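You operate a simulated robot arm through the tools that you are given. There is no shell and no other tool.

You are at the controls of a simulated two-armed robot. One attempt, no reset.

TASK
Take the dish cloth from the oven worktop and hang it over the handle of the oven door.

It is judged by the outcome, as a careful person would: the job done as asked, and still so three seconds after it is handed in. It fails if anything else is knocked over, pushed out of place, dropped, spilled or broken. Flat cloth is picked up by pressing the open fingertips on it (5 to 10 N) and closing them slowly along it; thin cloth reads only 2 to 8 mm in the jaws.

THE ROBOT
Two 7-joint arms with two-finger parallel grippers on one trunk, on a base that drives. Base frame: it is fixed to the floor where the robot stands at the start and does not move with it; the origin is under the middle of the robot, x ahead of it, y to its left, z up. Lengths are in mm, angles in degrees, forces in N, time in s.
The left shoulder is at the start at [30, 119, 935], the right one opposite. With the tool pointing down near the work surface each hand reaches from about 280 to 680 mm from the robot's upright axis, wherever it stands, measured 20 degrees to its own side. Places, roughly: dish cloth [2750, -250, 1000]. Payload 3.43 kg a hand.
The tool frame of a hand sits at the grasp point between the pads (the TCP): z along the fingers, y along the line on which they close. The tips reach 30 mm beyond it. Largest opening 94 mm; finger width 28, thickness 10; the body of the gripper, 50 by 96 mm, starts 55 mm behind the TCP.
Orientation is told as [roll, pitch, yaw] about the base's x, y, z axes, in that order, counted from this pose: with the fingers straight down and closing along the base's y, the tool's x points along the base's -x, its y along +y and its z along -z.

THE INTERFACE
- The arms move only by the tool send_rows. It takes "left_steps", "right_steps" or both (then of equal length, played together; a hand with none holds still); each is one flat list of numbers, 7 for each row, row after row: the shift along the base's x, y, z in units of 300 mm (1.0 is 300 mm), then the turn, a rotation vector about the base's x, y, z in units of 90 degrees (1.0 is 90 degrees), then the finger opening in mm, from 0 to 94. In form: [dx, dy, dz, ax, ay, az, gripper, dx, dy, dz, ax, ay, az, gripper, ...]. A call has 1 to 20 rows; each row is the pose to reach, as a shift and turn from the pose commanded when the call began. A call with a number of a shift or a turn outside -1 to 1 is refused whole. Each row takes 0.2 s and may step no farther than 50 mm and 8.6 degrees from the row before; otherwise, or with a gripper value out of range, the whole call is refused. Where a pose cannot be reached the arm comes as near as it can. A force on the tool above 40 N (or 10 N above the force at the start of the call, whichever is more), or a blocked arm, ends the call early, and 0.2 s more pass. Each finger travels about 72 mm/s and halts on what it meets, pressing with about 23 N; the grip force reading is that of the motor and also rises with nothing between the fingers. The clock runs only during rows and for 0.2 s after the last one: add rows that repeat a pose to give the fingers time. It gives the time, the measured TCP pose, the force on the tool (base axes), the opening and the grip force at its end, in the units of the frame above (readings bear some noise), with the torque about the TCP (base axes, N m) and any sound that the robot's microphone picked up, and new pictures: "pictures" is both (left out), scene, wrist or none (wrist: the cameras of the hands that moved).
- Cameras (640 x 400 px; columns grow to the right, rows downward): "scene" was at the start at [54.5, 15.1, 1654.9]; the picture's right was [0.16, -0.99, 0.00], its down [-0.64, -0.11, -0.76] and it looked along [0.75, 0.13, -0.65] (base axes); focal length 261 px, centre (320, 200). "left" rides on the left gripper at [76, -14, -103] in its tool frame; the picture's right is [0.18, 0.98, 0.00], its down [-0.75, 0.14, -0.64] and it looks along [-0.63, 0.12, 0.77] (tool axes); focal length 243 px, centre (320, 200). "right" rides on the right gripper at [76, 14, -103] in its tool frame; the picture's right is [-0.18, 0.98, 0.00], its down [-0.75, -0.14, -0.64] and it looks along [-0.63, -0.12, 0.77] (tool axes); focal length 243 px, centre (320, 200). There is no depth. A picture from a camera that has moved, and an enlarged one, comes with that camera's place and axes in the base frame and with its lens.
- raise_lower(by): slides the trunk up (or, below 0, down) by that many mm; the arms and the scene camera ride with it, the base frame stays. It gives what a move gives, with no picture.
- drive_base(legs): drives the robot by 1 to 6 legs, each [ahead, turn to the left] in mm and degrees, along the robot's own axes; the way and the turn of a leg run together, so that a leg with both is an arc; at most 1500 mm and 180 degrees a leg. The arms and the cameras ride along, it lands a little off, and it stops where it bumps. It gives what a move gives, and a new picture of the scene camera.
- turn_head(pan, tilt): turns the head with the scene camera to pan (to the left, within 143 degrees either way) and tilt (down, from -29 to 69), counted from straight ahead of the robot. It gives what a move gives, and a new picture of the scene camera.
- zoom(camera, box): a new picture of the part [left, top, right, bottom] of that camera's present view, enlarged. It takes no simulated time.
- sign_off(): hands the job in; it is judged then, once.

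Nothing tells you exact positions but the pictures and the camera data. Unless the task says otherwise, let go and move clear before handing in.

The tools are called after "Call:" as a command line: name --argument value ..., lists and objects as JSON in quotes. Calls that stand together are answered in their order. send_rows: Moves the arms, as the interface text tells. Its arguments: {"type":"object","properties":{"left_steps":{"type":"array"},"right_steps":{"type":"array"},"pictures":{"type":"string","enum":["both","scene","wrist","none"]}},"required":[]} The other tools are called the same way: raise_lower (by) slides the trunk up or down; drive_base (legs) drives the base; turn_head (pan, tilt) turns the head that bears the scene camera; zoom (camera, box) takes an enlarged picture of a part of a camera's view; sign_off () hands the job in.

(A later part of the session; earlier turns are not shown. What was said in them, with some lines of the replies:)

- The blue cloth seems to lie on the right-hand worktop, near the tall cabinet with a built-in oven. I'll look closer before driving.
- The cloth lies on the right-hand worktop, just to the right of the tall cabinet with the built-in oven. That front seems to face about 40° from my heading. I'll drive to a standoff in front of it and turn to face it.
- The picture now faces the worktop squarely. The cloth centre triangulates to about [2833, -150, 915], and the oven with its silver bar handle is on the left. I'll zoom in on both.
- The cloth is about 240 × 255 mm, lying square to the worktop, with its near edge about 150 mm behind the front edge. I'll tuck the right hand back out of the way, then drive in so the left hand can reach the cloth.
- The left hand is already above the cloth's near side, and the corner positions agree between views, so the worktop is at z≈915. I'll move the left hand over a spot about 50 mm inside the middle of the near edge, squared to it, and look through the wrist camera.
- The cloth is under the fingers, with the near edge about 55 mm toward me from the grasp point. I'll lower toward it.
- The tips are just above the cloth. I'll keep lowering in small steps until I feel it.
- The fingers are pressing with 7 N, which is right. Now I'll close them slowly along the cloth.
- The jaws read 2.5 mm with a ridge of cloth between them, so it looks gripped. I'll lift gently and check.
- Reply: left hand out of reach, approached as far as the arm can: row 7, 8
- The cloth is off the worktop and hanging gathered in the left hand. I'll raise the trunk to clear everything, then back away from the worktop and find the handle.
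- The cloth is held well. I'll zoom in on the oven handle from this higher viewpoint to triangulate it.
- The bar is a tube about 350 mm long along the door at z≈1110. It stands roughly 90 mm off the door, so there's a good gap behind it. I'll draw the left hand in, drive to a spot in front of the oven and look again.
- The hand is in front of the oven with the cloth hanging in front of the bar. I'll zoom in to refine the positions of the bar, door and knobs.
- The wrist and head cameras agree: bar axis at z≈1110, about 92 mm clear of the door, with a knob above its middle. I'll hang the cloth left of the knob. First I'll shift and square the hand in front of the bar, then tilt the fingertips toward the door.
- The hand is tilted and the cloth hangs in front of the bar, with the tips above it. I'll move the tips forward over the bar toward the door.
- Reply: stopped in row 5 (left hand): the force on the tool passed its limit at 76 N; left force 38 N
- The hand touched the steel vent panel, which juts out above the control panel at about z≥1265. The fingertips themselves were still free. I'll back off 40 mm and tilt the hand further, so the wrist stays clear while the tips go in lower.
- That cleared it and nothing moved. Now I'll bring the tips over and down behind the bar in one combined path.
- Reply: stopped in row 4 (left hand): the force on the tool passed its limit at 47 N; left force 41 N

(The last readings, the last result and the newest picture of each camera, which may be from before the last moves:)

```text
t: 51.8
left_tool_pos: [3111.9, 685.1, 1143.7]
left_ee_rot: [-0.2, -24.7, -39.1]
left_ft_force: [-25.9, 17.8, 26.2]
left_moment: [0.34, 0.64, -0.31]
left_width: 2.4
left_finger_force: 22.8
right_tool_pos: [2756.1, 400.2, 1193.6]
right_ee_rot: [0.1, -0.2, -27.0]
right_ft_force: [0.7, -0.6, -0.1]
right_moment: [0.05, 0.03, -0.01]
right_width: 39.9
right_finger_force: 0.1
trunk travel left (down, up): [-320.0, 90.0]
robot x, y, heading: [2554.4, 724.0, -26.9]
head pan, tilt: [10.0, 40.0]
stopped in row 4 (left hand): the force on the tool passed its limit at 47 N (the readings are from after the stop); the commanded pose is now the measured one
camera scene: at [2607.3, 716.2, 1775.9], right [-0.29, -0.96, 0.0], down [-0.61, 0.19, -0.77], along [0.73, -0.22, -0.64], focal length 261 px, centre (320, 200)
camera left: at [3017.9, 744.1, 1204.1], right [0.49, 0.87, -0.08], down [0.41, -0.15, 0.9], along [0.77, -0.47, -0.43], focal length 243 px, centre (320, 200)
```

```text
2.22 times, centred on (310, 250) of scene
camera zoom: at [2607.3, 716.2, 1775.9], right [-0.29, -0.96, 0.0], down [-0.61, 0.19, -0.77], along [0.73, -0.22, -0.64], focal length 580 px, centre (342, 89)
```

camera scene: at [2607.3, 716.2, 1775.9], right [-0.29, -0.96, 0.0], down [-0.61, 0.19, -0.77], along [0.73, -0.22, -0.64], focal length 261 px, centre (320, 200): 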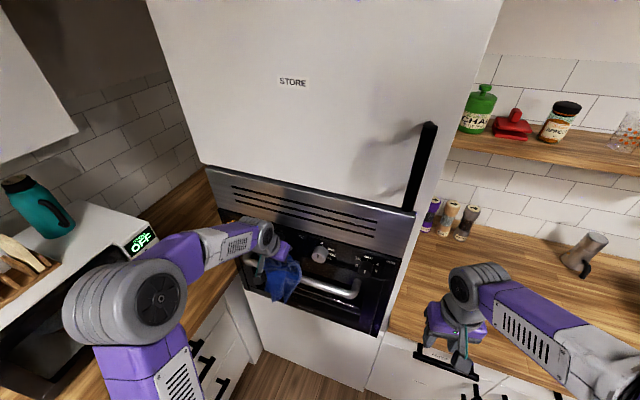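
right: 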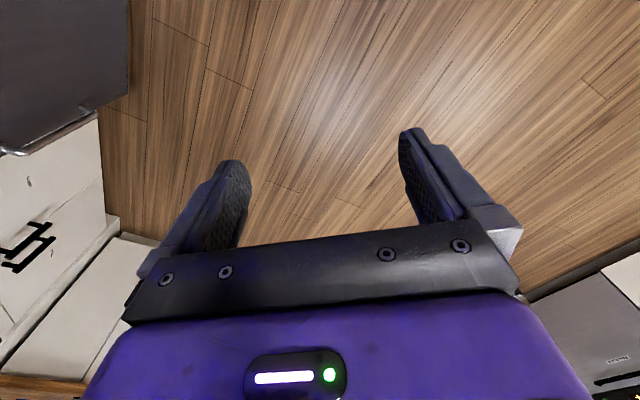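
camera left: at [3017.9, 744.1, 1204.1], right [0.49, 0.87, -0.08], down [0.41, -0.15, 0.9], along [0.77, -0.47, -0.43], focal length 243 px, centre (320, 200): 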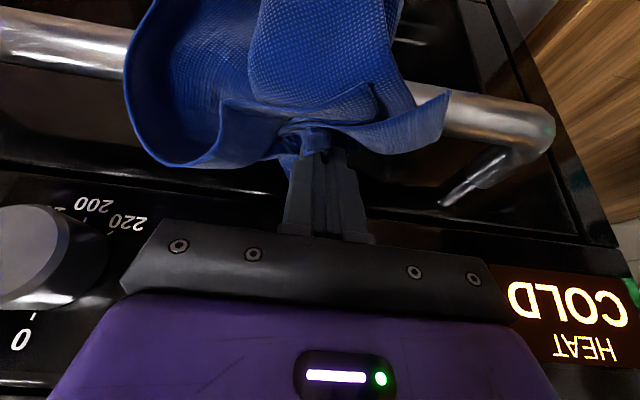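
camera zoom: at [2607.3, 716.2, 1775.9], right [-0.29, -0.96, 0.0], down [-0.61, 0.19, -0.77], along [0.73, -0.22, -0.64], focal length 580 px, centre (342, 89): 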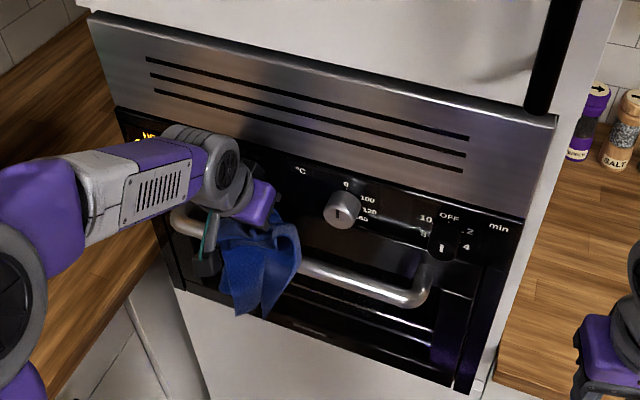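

The tips touched the oven front at n≈1988, so the real gap behind the bar is only about 40 mm, and the steep tilt uses it up. I'll ease off, reduce the tilt to about 15° and slide the tips down nearly parallel to the door.

Call:
send_rows --left_steps '[-0.008, 0.006, 0.01, 0.035, 0.043, 0, 0, -0.008, 0.006, 0.01, 0.0708, 0.0856, 0, 0, -0.005, 0.004, -0.02, 0.0708, 0.0856, 0, 0, 0, 0, -0.05, 0.0708, 0.0856, 0, 0, 0, 0, -0.07, 0.0708, 0.0856, 0, 0, 0, 0, -0.07, 0.0708, 0.0856, 0, 0]' --pictures "both"

Call:
zoom --camera "scene" --box '[200, 160, 420, 340]'

```text
t: 52.7
left_tool_pos: [3112.1, 685.2, 1144.3]
left_ee_rot: [0.0, -16.1, -38.9]
left_ft_force: [-23.9, 12.5, 18.3]
left_moment: [-1.19, -2.15, 0.38]
left_width: 2.4
left_finger_force: 22.9
right_tool_pos: [2752.9, 400.5, 1194.4]
right_ee_rot: [0.1, -0.3, -26.9]
right_ft_force: [-0.2, 0.2, 0.2]
right_moment: [-0.01, 0.0, -0.02]
right_width: 40.0
right_finger_force: 0.1
trunk travel left (down, up): [-320.0, 90.0]
robot x, y, heading: [2556.1, 725.4, -27.2]
head pan, tilt: [10.0, 40.0]
stopped in row 4 (left hand): the force on the tool passed its limit at 55 N (the readings are from after the stop); the commanded pose is now the measured one
camera scene: at [2602.6, 718.0, 1775.8], right [-0.29, -0.96, 0.0], down [-0.61, 0.19, -0.77], along [0.74, -0.22, -0.64], focal length 261 px, centre (320, 200)
camera left: at [3024.6, 737.8, 1220.6], right [0.48, 0.88, -0.05], down [0.51, -0.23, 0.83], along [0.71, -0.42, -0.56], focal length 243 px, centre (320, 200)
```

scene: 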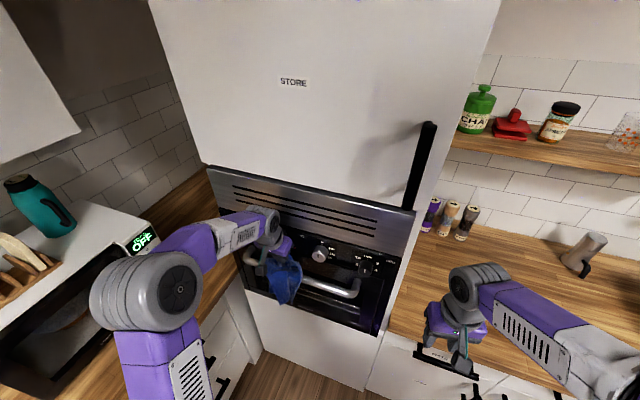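
left: 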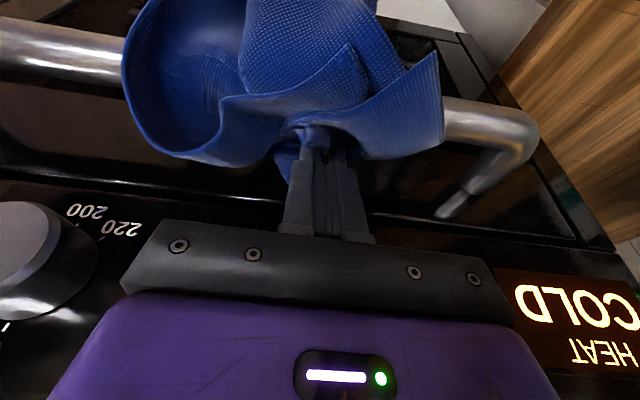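

```text
2.22 times, centred on (310, 250) of scene
camera zoom: at [2602.6, 718.0, 1775.8], right [-0.29, -0.96, 0.0], down [-0.61, 0.19, -0.77], along [0.74, -0.22, -0.64], focal length 580 px, centre (342, 89)
```

zoom: 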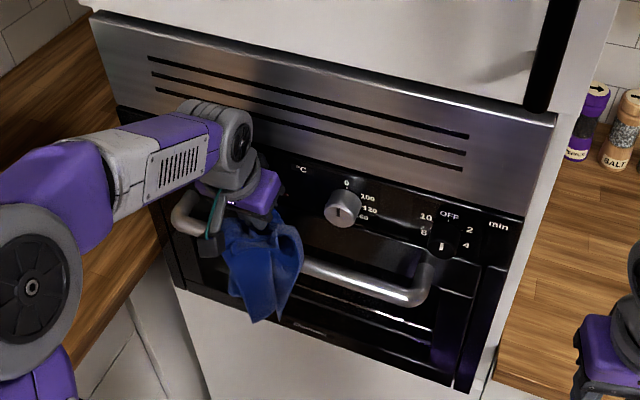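

The front is a flat plane and the hand block is too thick to get the fingers deep behind the bar. I'll do it the other way round: feed the long hanging part down into the gap behind the bar, then bring the pinched end over the bar and down the front. First I'll retreat, raise the trunk and move a little closer.

Call:
send_rows --left_steps '[-0.008, 0.007, 0.03, 0, 0, 0, 0, -0.01, 0.008, 0.12, 0, 0, 0, 0, -0.09, 0.075, 0.2, 0, 0, 0, 0, -0.19, 0.157, 0.2, 0, 0, 0, 0, -0.2825, 0.2337, 0.2, 0, 0, -0.01, 0, -0.2825, 0.2337, 0.2, 0, 0, -0.01, 0]' --pictures "none"

Call:
raise_lower --by 90

Call:
drive_base --legs '[[70, 0]]'

```text
t: 54.1
left_tool_pos: [3034.1, 754.4, 1200.1]
left_ee_rot: [0.0, -15.8, -39.9]
left_ft_force: [-0.5, -0.6, -0.5]
left_moment: [0.03, -0.02, 0.01]
left_width: 2.2
left_finger_force: 23.2
right_tool_pos: [2758.9, 399.3, 1191.4]
right_ee_rot: [0.1, 0.0, -27.1]
right_ft_force: [0.8, -0.1, 0.6]
right_moment: [0.05, 0.02, 0.01]
right_width: 39.8
right_finger_force: 0.1
trunk travel left (down, up): [-320.0, 90.0]
robot x, y, heading: [2555.4, 724.8, -26.7]
head pan, tilt: [10.0, 40.0]
```

```text
t: 55.3
left_tool_pos: [3034.6, 754.2, 1289.8]
left_ee_rot: [0.0, -15.7, -40.0]
left_ft_force: [-0.1, 0.1, -0.4]
left_moment: [-0.02, -0.03, -0.02]
left_width: 2.4
left_finger_force: 23.0
right_tool_pos: [2758.6, 398.2, 1280.6]
right_ee_rot: [0.0, 0.1, -27.0]
right_ft_force: [0.1, -0.2, -0.1]
right_moment: [-0.01, -0.03, 0.02]
right_width: 40.1
right_finger_force: 0.1
trunk travel left (down, up): [-410.0, 0.0]
robot x, y, heading: [2555.7, 723.4, -27.1]
head pan, tilt: [10.0, 40.0]
```

```text
t: 56.4
left_tool_pos: [3095.7, 723.7, 1290.1]
left_ee_rot: [0.0, -15.7, -39.8]
left_ft_force: [0.1, -0.3, 0.0]
left_moment: [0.02, 0.0, 0.04]
left_width: 2.5
left_finger_force: 22.9
right_tool_pos: [2820.3, 367.2, 1282.0]
right_ee_rot: [0.0, 0.1, -26.9]
right_ft_force: [1.0, 0.3, -0.6]
right_moment: [-0.01, 0.01, -0.05]
right_width: 40.2
right_finger_force: 0.0
trunk travel left (down, up): [-410.0, 0.0]
robot x, y, heading: [2616.1, 690.1, -26.7]
head pan, tilt: [10.0, 40.0]
camera scene: at [2673.5, 683.2, 1865.5], right [-0.29, -0.96, 0.0], down [-0.61, 0.19, -0.77], along [0.73, -0.22, -0.64], focal length 261 px, centre (320, 200)
```

scene: 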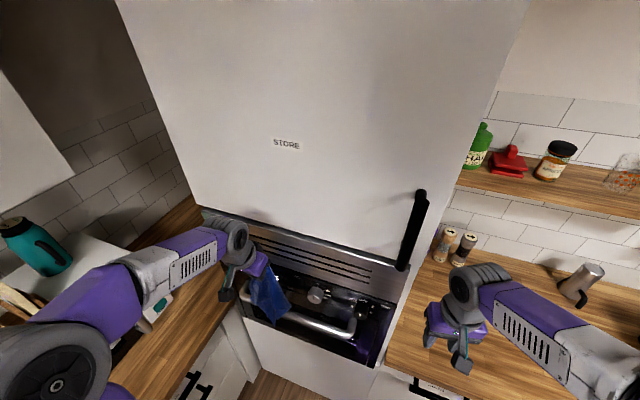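

Now I'll raise the hand well above the bar and tilt it slightly more, keeping the cloth in front for the moment.

Call:
send_rows --left_steps '[-0.03, -0.015, 0.1, -0.01, -0.012, 0, 0, -0.06, -0.03, 0.2, -0.02, -0.025, 0, 0, -0.072, -0.04, 0.283, -0.0305, -0.0368, 0, 0, -0.072, -0.04, 0.283, -0.0305, -0.0368, 0, 0]' --pictures "both"

Call:
zoom --camera "scene" --box '[200, 180, 420, 360]'

```text
t: 57.4
left_tool_pos: [3072.9, 710.9, 1374.8]
left_ee_rot: [0.0, -20.1, -39.9]
left_ft_force: [0.2, 0.0, -0.7]
left_moment: [0.02, 0.0, 0.01]
left_width: 2.3
left_finger_force: 22.9
right_tool_pos: [2820.2, 367.4, 1282.1]
right_ee_rot: [0.0, -0.1, -27.0]
right_ft_force: [0.0, -0.3, -0.5]
right_moment: [-0.02, 0.0, -0.01]
right_width: 39.8
right_finger_force: 0.1
trunk travel left (down, up): [-410.0, 0.0]
robot x, y, heading: [2616.0, 696.7, -27.1]
head pan, tilt: [10.0, 40.0]
camera scene: at [2673.1, 683.5, 1865.5], right [-0.29, -0.96, 0.0], down [-0.61, 0.19, -0.77], along [0.73, -0.22, -0.64], focal length 261 px, centre (320, 200)
camera left: at [2983.3, 768.1, 1445.0], right [0.5, 0.86, -0.06], down [0.46, -0.2, 0.86], along [0.73, -0.46, -0.5], focal length 243 px, centre (320, 200)
```

scene: 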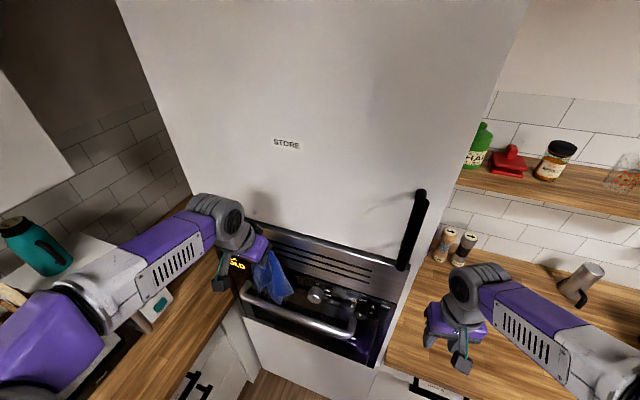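
left: 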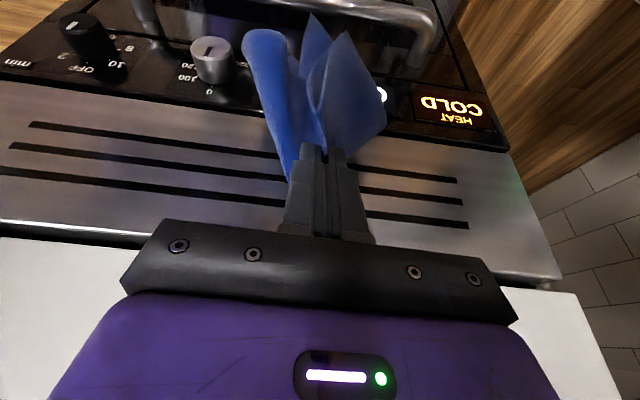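

```text
2.22 times, centred on (310, 270) of scene
camera zoom: at [2673.1, 683.5, 1865.5], right [-0.29, -0.96, 0.0], down [-0.61, 0.19, -0.77], along [0.73, -0.22, -0.64], focal length 580 px, centre (342, 44)
```

zoom: 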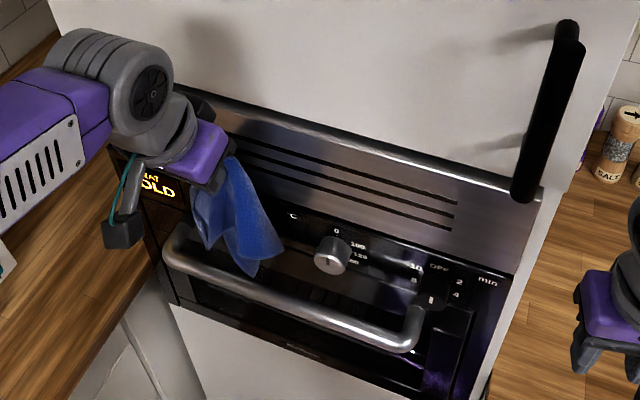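

The cloth hangs entirely above the bar now. I'll move it close to the oven front and begin lowering it into the gap behind the bar.

Call:
send_rows --left_steps '[0.05, -0.042, 0, 0, 0, 0, 0, 0.1, -0.083, 0, 0, 0, 0, 0, 0.1, -0.083, 0, 0, 0, 0, 0, 0.1, -0.083, 0, 0, 0, 0, 0, 0.1, -0.083, -0.06, 0, 0, 0, 0, 0.1, -0.083, -0.12, 0, 0, 0, 0, 0.1, -0.083, -0.18, 0, 0, 0, 0, 0.1, -0.083, -0.18, 0, 0, 0, 0]' --pictures "both"

Call:
zoom --camera "scene" --box '[200, 180, 420, 360]'

```text
t: 59.2
left_tool_pos: [3104.8, 687.0, 1320.8]
left_ee_rot: [0.1, -20.1, -39.9]
left_ft_force: [-1.2, -0.5, 0.1]
left_moment: [0.02, -0.01, 0.0]
left_width: 2.3
left_finger_force: 23.3
right_tool_pos: [2819.4, 367.7, 1281.6]
right_ee_rot: [0.0, 0.1, -27.0]
right_ft_force: [0.6, -0.3, -0.8]
right_moment: [0.01, 0.0, 0.02]
right_width: 40.1
right_finger_force: 0.2
trunk travel left (down, up): [-410.0, 0.0]
robot x, y, heading: [2620.3, 692.4, -26.8]
head pan, tilt: [10.0, 40.0]
camera scene: at [2673.1, 683.5, 1865.5], right [-0.29, -0.96, 0.0], down [-0.61, 0.19, -0.77], along [0.73, -0.22, -0.64], focal length 261 px, centre (320, 200)
camera left: at [3014.7, 744.5, 1390.6], right [0.5, 0.86, -0.06], down [0.46, -0.2, 0.86], along [0.73, -0.46, -0.5], focal length 243 px, centre (320, 200)
```

scene: 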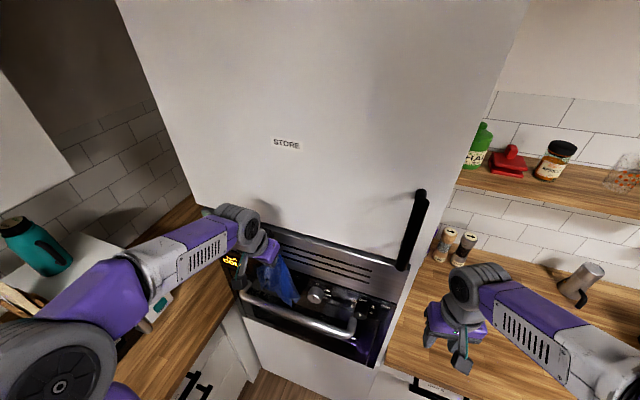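
left: 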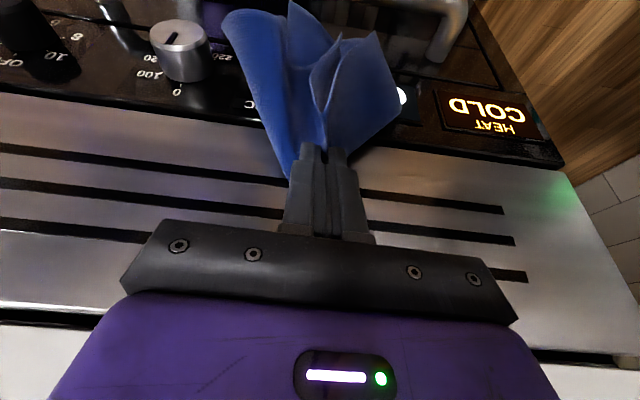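

```text
2.22 times, centred on (310, 270) of scene
camera zoom: at [2673.1, 683.5, 1865.5], right [-0.29, -0.96, 0.0], down [-0.61, 0.19, -0.77], along [0.73, -0.22, -0.64], focal length 580 px, centre (342, 44)
```

zoom: 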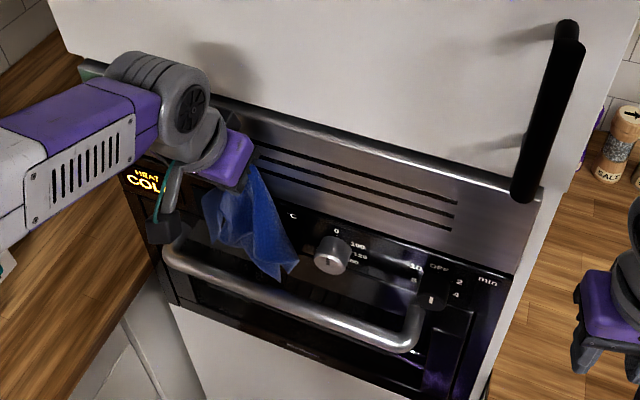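

The cloth's lower end is at bar height and appears to be behind it. I'll continue down slowly.

Call:
send_rows --left_steps '[0.008, -0.007, -0.06, 0, 0, 0, 0, 0.014, -0.012, -0.12, 0, 0, 0, 0, 0.014, -0.012, -0.18, 0, 0, 0, 0, 0.014, -0.012, -0.23, 0, 0, 0, 0, 0.014, -0.012, -0.23, 0, 0, 0, 0]' --pictures "both"

Call:
zoom --camera "scene" --box '[220, 220, 360, 340]'

```text
t: 60.4
left_tool_pos: [3108.5, 681.1, 1253.0]
left_ee_rot: [0.1, -20.0, -39.9]
left_ft_force: [-1.3, 0.9, 0.8]
left_moment: [0.04, 0.02, -0.03]
left_width: 2.5
left_finger_force: 23.3
right_tool_pos: [2820.4, 367.4, 1282.4]
right_ee_rot: [0.1, 0.0, -27.1]
right_ft_force: [-0.2, 0.5, -0.8]
right_moment: [0.02, -0.01, -0.01]
right_width: 40.0
right_finger_force: 0.1
trunk travel left (down, up): [-410.0, 0.0]
robot x, y, heading: [2618.0, 692.4, -27.0]
head pan, tilt: [10.0, 40.0]
camera scene: at [2672.7, 683.6, 1865.5], right [-0.29, -0.96, 0.0], down [-0.61, 0.19, -0.77], along [0.73, -0.22, -0.64], focal length 261 px, centre (320, 200)
camera left: at [3019.0, 739.5, 1321.4], right [0.5, 0.86, -0.06], down [0.47, -0.2, 0.86], along [0.73, -0.46, -0.5], focal length 243 px, centre (320, 200)
```

scene: 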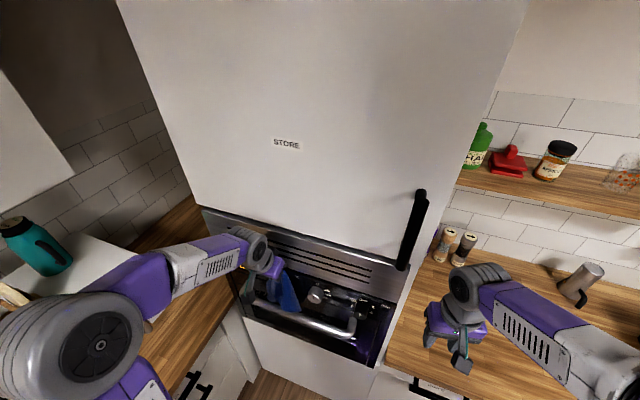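
left: 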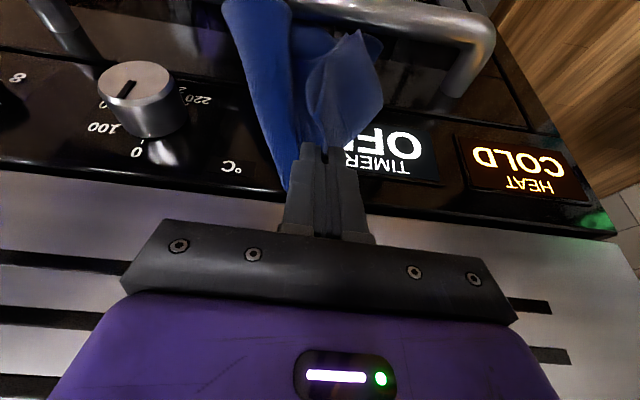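

```text
3.33 times, centred on (290, 280) of scene
camera zoom: at [2672.7, 683.6, 1865.5], right [-0.29, -0.96, 0.0], down [-0.61, 0.19, -0.77], along [0.73, -0.22, -0.64], focal length 870 px, centre (420, -67)
```

zoom: 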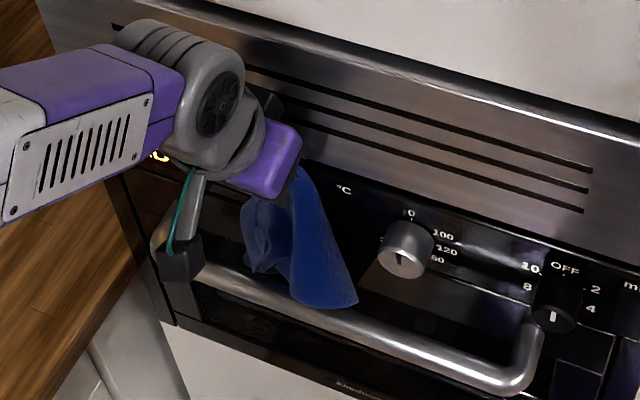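

The lower part of the cloth is slipping in behind the bar. I'll lower further and check again.

Call:
send_rows --left_steps '[0, 0, -0.06, 0, 0, 0, 0, 0, 0, -0.12, 0, 0, 0, 0, 0, 0, -0.18, 0, 0, 0, 0, 0, 0, -0.24, 0, 0, 0, 0, 0, 0, -0.24, 0, 0, 0, 0]' --pictures "both"

Call:
zoom --camera "scene" --box '[220, 220, 360, 340]'

```text
t: 61.6
left_tool_pos: [3107.8, 682.4, 1179.4]
left_ee_rot: [0.0, -20.1, -39.9]
left_ft_force: [0.0, -0.1, -0.3]
left_moment: [0.01, 0.0, 0.01]
left_width: 2.6
left_finger_force: 23.4
right_tool_pos: [2821.3, 366.9, 1281.0]
right_ee_rot: [0.0, 0.1, -27.0]
right_ft_force: [-0.4, 0.6, -0.2]
right_moment: [0.01, 0.04, -0.02]
right_width: 40.1
right_finger_force: 0.1
trunk travel left (down, up): [-410.0, 0.0]
robot x, y, heading: [2617.2, 689.5, -27.4]
head pan, tilt: [10.0, 40.0]
camera scene: at [2672.8, 683.5, 1865.5], right [-0.29, -0.96, 0.0], down [-0.61, 0.19, -0.77], along [0.73, -0.22, -0.64], focal length 261 px, centre (320, 200)
camera left: at [3018.2, 740.4, 1248.4], right [0.5, 0.86, -0.06], down [0.46, -0.2, 0.86], along [0.73, -0.46, -0.5], focal length 243 px, centre (320, 200)
```

scene: 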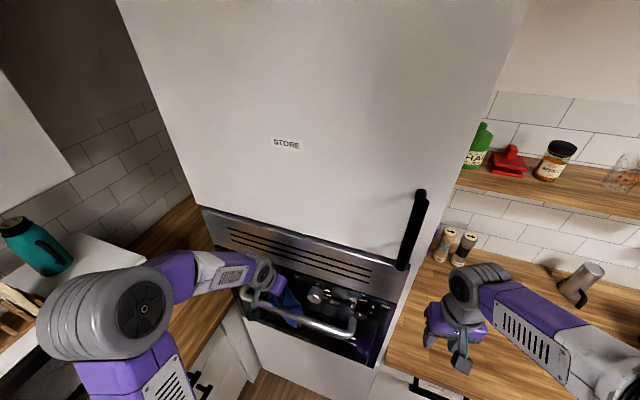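
left: 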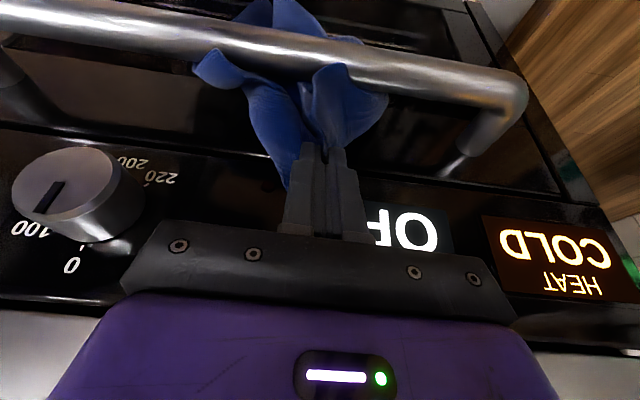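

```text
3.33 times, centred on (290, 280) of scene
camera zoom: at [2672.8, 683.5, 1865.5], right [-0.29, -0.96, 0.0], down [-0.61, 0.19, -0.77], along [0.73, -0.22, -0.64], focal length 870 px, centre (420, -67)
```

zoom: 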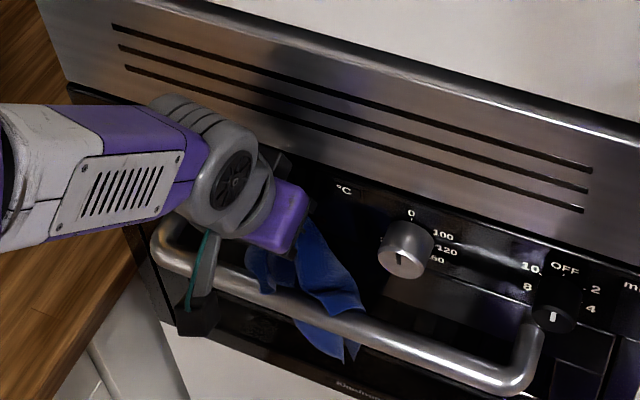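

The wrist view confirms the cloth runs down behind the bar. Now I'll bring the pinched end back over the bar toward me and down the front of it.

Call:
send_rows --left_steps '[-0.0514, 0.0425, 0.047, 0, 0, 0, 0, -0.1412, 0.1169, 0.03, 0, 0, 0, 0, -0.2054, 0.17, -0.05, 0, 0, 0, 0, -0.2054, 0.17, -0.15, 0, 0, 0, 0, -0.2054, 0.17, -0.25, 0, 0, 0, 0, -0.2054, 0.17, -0.25, 0, 0, 0, 0]' --pictures "both"

Call:
zoom --camera "scene" --box '[220, 220, 360, 340]'

```text
t: 63.0
left_tool_pos: [3045.6, 735.3, 1104.6]
left_ee_rot: [-0.1, -20.0, -39.8]
left_ft_force: [-0.1, 0.2, -0.1]
left_moment: [0.0, 0.0, 0.01]
left_width: 2.6
left_finger_force: 23.1
right_tool_pos: [2820.5, 368.0, 1281.6]
right_ee_rot: [0.0, -0.1, -27.1]
right_ft_force: [0.6, 0.2, 0.5]
right_moment: [0.0, -0.04, -0.01]
right_width: 39.8
right_finger_force: 0.0
trunk travel left (down, up): [-410.0, 0.0]
robot x, y, heading: [2621.4, 688.7, -26.9]
head pan, tilt: [10.0, 40.0]
camera scene: at [2672.7, 684.4, 1865.6], right [-0.29, -0.96, 0.0], down [-0.61, 0.19, -0.77], along [0.73, -0.22, -0.64], focal length 261 px, centre (320, 200)
camera left: at [2955.6, 791.4, 1174.3], right [0.5, 0.87, -0.06], down [0.46, -0.2, 0.86], along [0.73, -0.46, -0.5], focal length 243 px, centre (320, 200)
```

scene: 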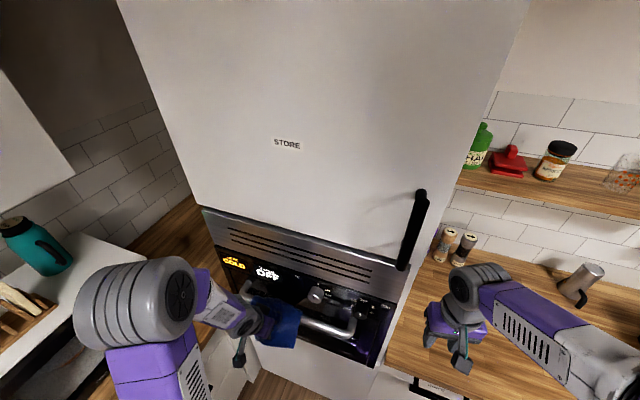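
left: 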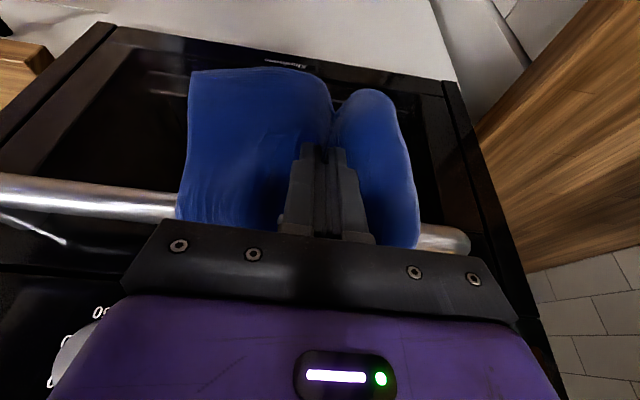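

```text
3.33 times, centred on (290, 280) of scene
camera zoom: at [2672.7, 684.4, 1865.6], right [-0.29, -0.96, 0.0], down [-0.61, 0.19, -0.77], along [0.73, -0.22, -0.64], focal length 870 px, centre (420, -67)
```

zoom: 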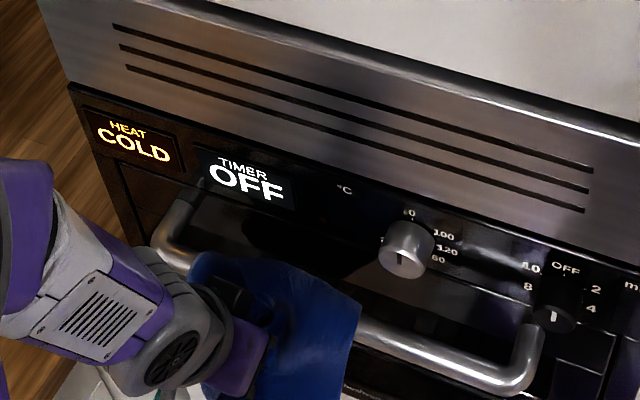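

The cloth is draped over the bar, with the pinched end down the front and the rest behind. I'll open the fingers gently.

Call:
send_rows --left_steps '[0, 0, 0, 0, 0, 0, 6, 0, 0, 0, 0, 0, 0, 12, 0, 0, 0, 0, 0, 0, 20, 0, 0, 0, 0, 0, 0, 28, 0, 0, 0, 0, 0, 0, 28]' --pictures "both"

Call:
zoom --camera "scene" --box '[220, 240, 360, 360]'

```text
t: 64.2
left_tool_pos: [3045.8, 733.3, 1104.5]
left_ee_rot: [0.0, -20.1, -39.9]
left_ft_force: [0.6, 0.0, -0.1]
left_moment: [0.01, -0.01, 0.0]
left_width: 28.1
left_finger_force: 0.0
right_tool_pos: [2822.3, 367.9, 1282.4]
right_ee_rot: [0.1, 0.2, -27.0]
right_ft_force: [0.8, 0.6, 0.0]
right_moment: [0.0, 0.01, 0.0]
right_width: 40.0
right_finger_force: 0.1
trunk travel left (down, up): [-410.0, 0.0]
robot x, y, heading: [2618.6, 690.4, -26.9]
head pan, tilt: [10.0, 40.0]
camera scene: at [2673.4, 683.3, 1865.5], right [-0.29, -0.96, 0.0], down [-0.61, 0.19, -0.77], along [0.73, -0.22, -0.64], focal length 261 px, centre (320, 200)
camera left: at [2956.1, 790.7, 1174.4], right [0.5, 0.86, -0.06], down [0.47, -0.2, 0.86], along [0.73, -0.46, -0.5], focal length 243 px, centre (320, 200)
```

scene: 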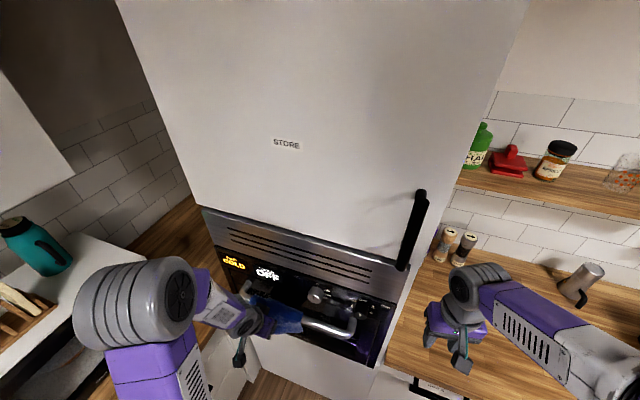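
left: 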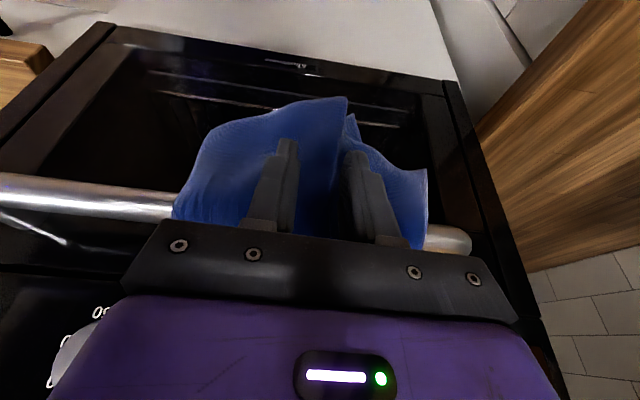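

```text
3.33 times, centred on (290, 300) of scene
camera zoom: at [2673.4, 683.3, 1865.5], right [-0.29, -0.96, 0.0], down [-0.61, 0.19, -0.77], along [0.73, -0.22, -0.64], focal length 870 px, centre (420, -133)
```

zoom: 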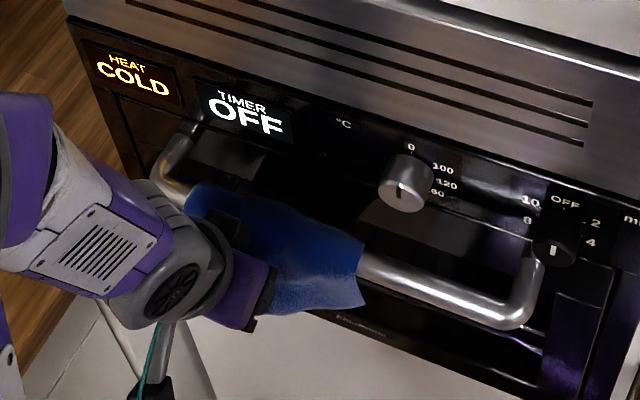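

The cloth stays on the bar, with the front edge hanging about 110 mm below its top. I'll withdraw the hand straight back toward me, slowly.

Call:
send_rows --left_steps '[-0.025, 0.021, 0, 0, 0, 0, 28, -0.05, 0.042, 0, 0, 0, 0, 28, -0.1, 0.083, 0, 0, 0, 0, 28, -0.16, 0.133, 0, 0, 0, 0, 28, -0.24, 0.199, 0, 0, 0, 0, 28, -0.34, 0.28, 0, 0, 0, 0, 28, -0.34, 0.28, 0, 0, 0, 0, 28]' --pictures "both"

Call:
zoom --camera "scene" --box '[220, 240, 360, 360]'

```text
t: 65.8
left_tool_pos: [3021.4, 820.6, 1110.3]
left_ee_rot: [-0.1, -20.0, -40.0]
left_ft_force: [0.0, -0.1, -0.6]
left_moment: [-0.03, 0.0, -0.01]
left_width: 28.0
left_finger_force: 0.0
left hand out of reach, approached as far as the arm can: row 3, 4, 5, 6, 7
right_tool_pos: [2821.5, 367.0, 1281.2]
right_ee_rot: [0.0, 0.1, -27.0]
right_ft_force: [0.5, -0.1, -0.3]
right_moment: [-0.01, -0.05, 0.0]
right_width: 39.9
right_finger_force: 0.1
trunk travel left (down, up): [-410.0, 0.0]
robot x, y, heading: [2617.9, 691.3, -27.0]
head pan, tilt: [10.0, 40.0]
camera scene: at [2673.8, 682.1, 1865.5], right [-0.29, -0.96, 0.0], down [-0.62, 0.19, -0.77], along [0.73, -0.22, -0.64], focal length 261 px, centre (320, 200)
camera left: at [2932.1, 877.5, 1178.8], right [0.5, 0.86, -0.06], down [0.47, -0.21, 0.86], along [0.73, -0.46, -0.51], focal length 243 px, centre (320, 200)
```

scene: 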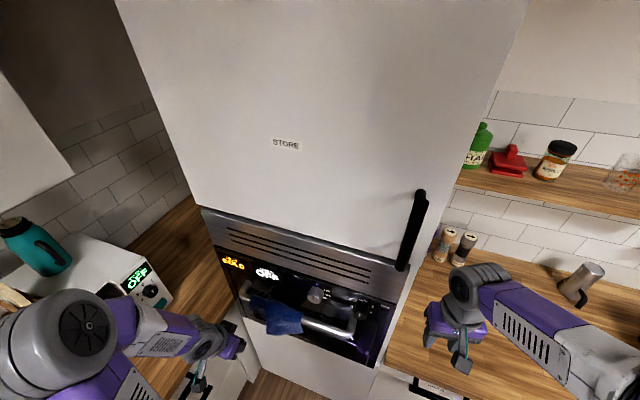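
left: 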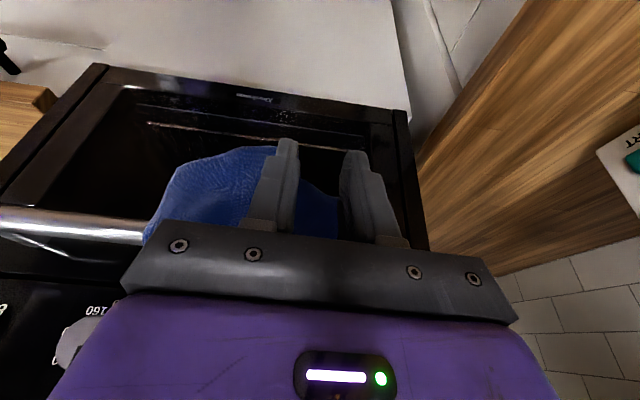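

```text
3.33 times, centred on (290, 300) of scene
camera zoom: at [2673.8, 682.1, 1865.5], right [-0.29, -0.96, 0.0], down [-0.62, 0.19, -0.77], along [0.73, -0.22, -0.64], focal length 870 px, centre (420, -133)
```

zoom: 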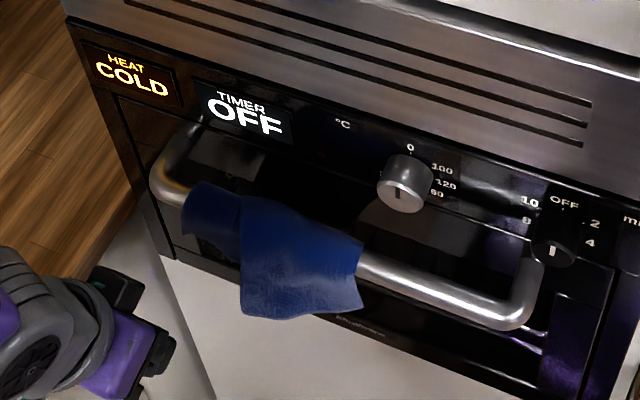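

The cloth hangs over the bar by itself. I'll drive back clear of it, then inspect from farther away and lower down.

Call:
drive_base --legs '[[-350, 0]]'

Call:
raise_lower --by -300

Call:
turn_head --pan 8 --tilt 22

Call:
zoom --camera "scene" --box '[200, 150, 420, 320]'

```text
t: 68.0
left_tool_pos: [2710.8, 978.8, 1110.2]
left_ee_rot: [-0.1, -20.0, -39.9]
left_ft_force: [0.7, 0.1, -0.4]
left_moment: [0.02, 0.01, 0.01]
left_width: 28.1
left_finger_force: 0.1
right_tool_pos: [2510.2, 525.1, 1281.4]
right_ee_rot: [0.0, 0.0, -27.1]
right_ft_force: [-0.2, -1.1, 0.0]
right_moment: [-0.01, 0.01, 0.0]
right_width: 39.9
right_finger_force: 0.0
trunk travel left (down, up): [-410.0, 0.0]
robot x, y, heading: [2304.5, 851.4, -27.2]
head pan, tilt: [10.0, 40.0]
camera scene: at [2362.6, 841.3, 1865.5], right [-0.29, -0.96, 0.0], down [-0.61, 0.19, -0.77], along [0.73, -0.22, -0.64], focal length 261 px, centre (320, 200)
```

scene: 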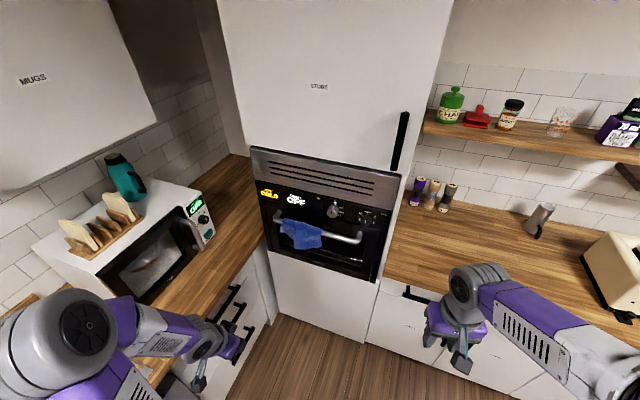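

```text
t: 71.0
left_tool_pos: [2709.7, 979.2, 809.6]
left_ee_rot: [-0.1, -19.9, -39.9]
left_ft_force: [0.6, 0.2, -0.5]
left_moment: [-0.02, 0.03, -0.02]
left_width: 28.3
left_finger_force: 0.0
right_tool_pos: [2510.0, 525.3, 981.5]
right_ee_rot: [0.0, 0.1, -27.0]
right_ft_force: [-0.2, -0.3, 0.1]
right_moment: [-0.01, -0.02, 0.02]
right_width: 39.9
right_finger_force: 0.0
trunk travel left (down, up): [-110.0, 300.0]
robot x, y, heading: [2308.1, 853.4, -27.1]
head pan, tilt: [10.0, 40.0]
```

```text
t: 71.8
left_tool_pos: [2709.1, 979.2, 809.3]
left_ee_rot: [-0.1, -20.0, -39.8]
left_ft_force: [0.0, 0.5, 0.2]
left_moment: [0.0, 0.01, -0.03]
left_width: 27.9
left_finger_force: 0.1
right_tool_pos: [2510.1, 524.9, 982.7]
right_ee_rot: [-0.1, 0.1, -27.1]
right_ft_force: [0.2, 0.7, 0.1]
right_moment: [-0.02, 0.0, 0.01]
right_width: 39.9
right_finger_force: 0.1
trunk travel left (down, up): [-110.0, 300.0]
robot x, y, heading: [2306.1, 854.4, -27.1]
head pan, tilt: [8.0, 22.0]
camera scene: at [2368.9, 836.0, 1593.6], right [-0.33, -0.95, 0.0], down [-0.35, 0.12, -0.93], along [0.88, -0.3, -0.38], focal length 261 px, centre (320, 200)
```

scene: 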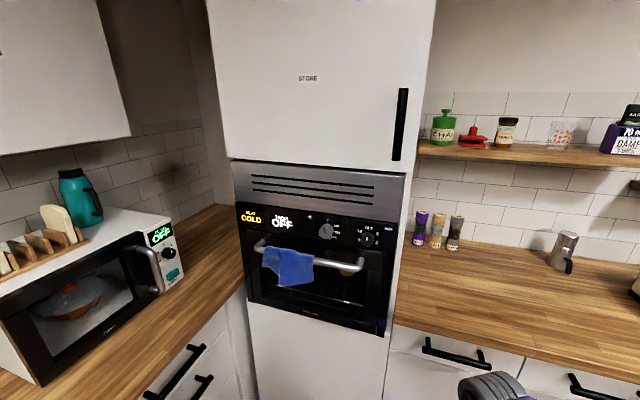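

```text
2.35 times, centred on (310, 235) of scene
camera zoom: at [2368.9, 836.0, 1593.6], right [-0.33, -0.95, 0.0], down [-0.35, 0.12, -0.93], along [0.88, -0.3, -0.38], focal length 614 px, centre (344, 118)
```

zoom: 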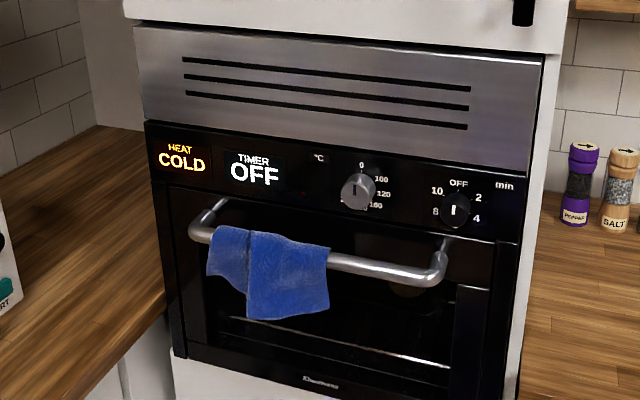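

The cloth hangs over the oven door handle, with part in front of the bar and part behind, and it has held still for about six seconds. Both hands are clear of the oven, and nothing else in view looks out of place, so I'm handing in.

Call:
sign_off

```text
The job is handed in.
```

The dish cloth is now hanging over the oven door handle, left of the temperature knob. Part of it hangs in front of the bar and part behind. It held still there for about six seconds before I handed in.

- **Contact with the oven:** the left hand bumped the oven front three times (peak 76 N) while I tried to push the cloth's edge behind the bar. The gap there was too narrow, so I lowered the cloth in from above instead. The oven door stayed shut and I saw no damage.
- **Everything else:** in the last pictures the shaker set, moka pot, jars and microwave stood where they were. The toaster was mostly out of frame in the last picture, but looked untouched in the ones before it.
- **End position:** the gripper is open and both hands are well back from the oven.
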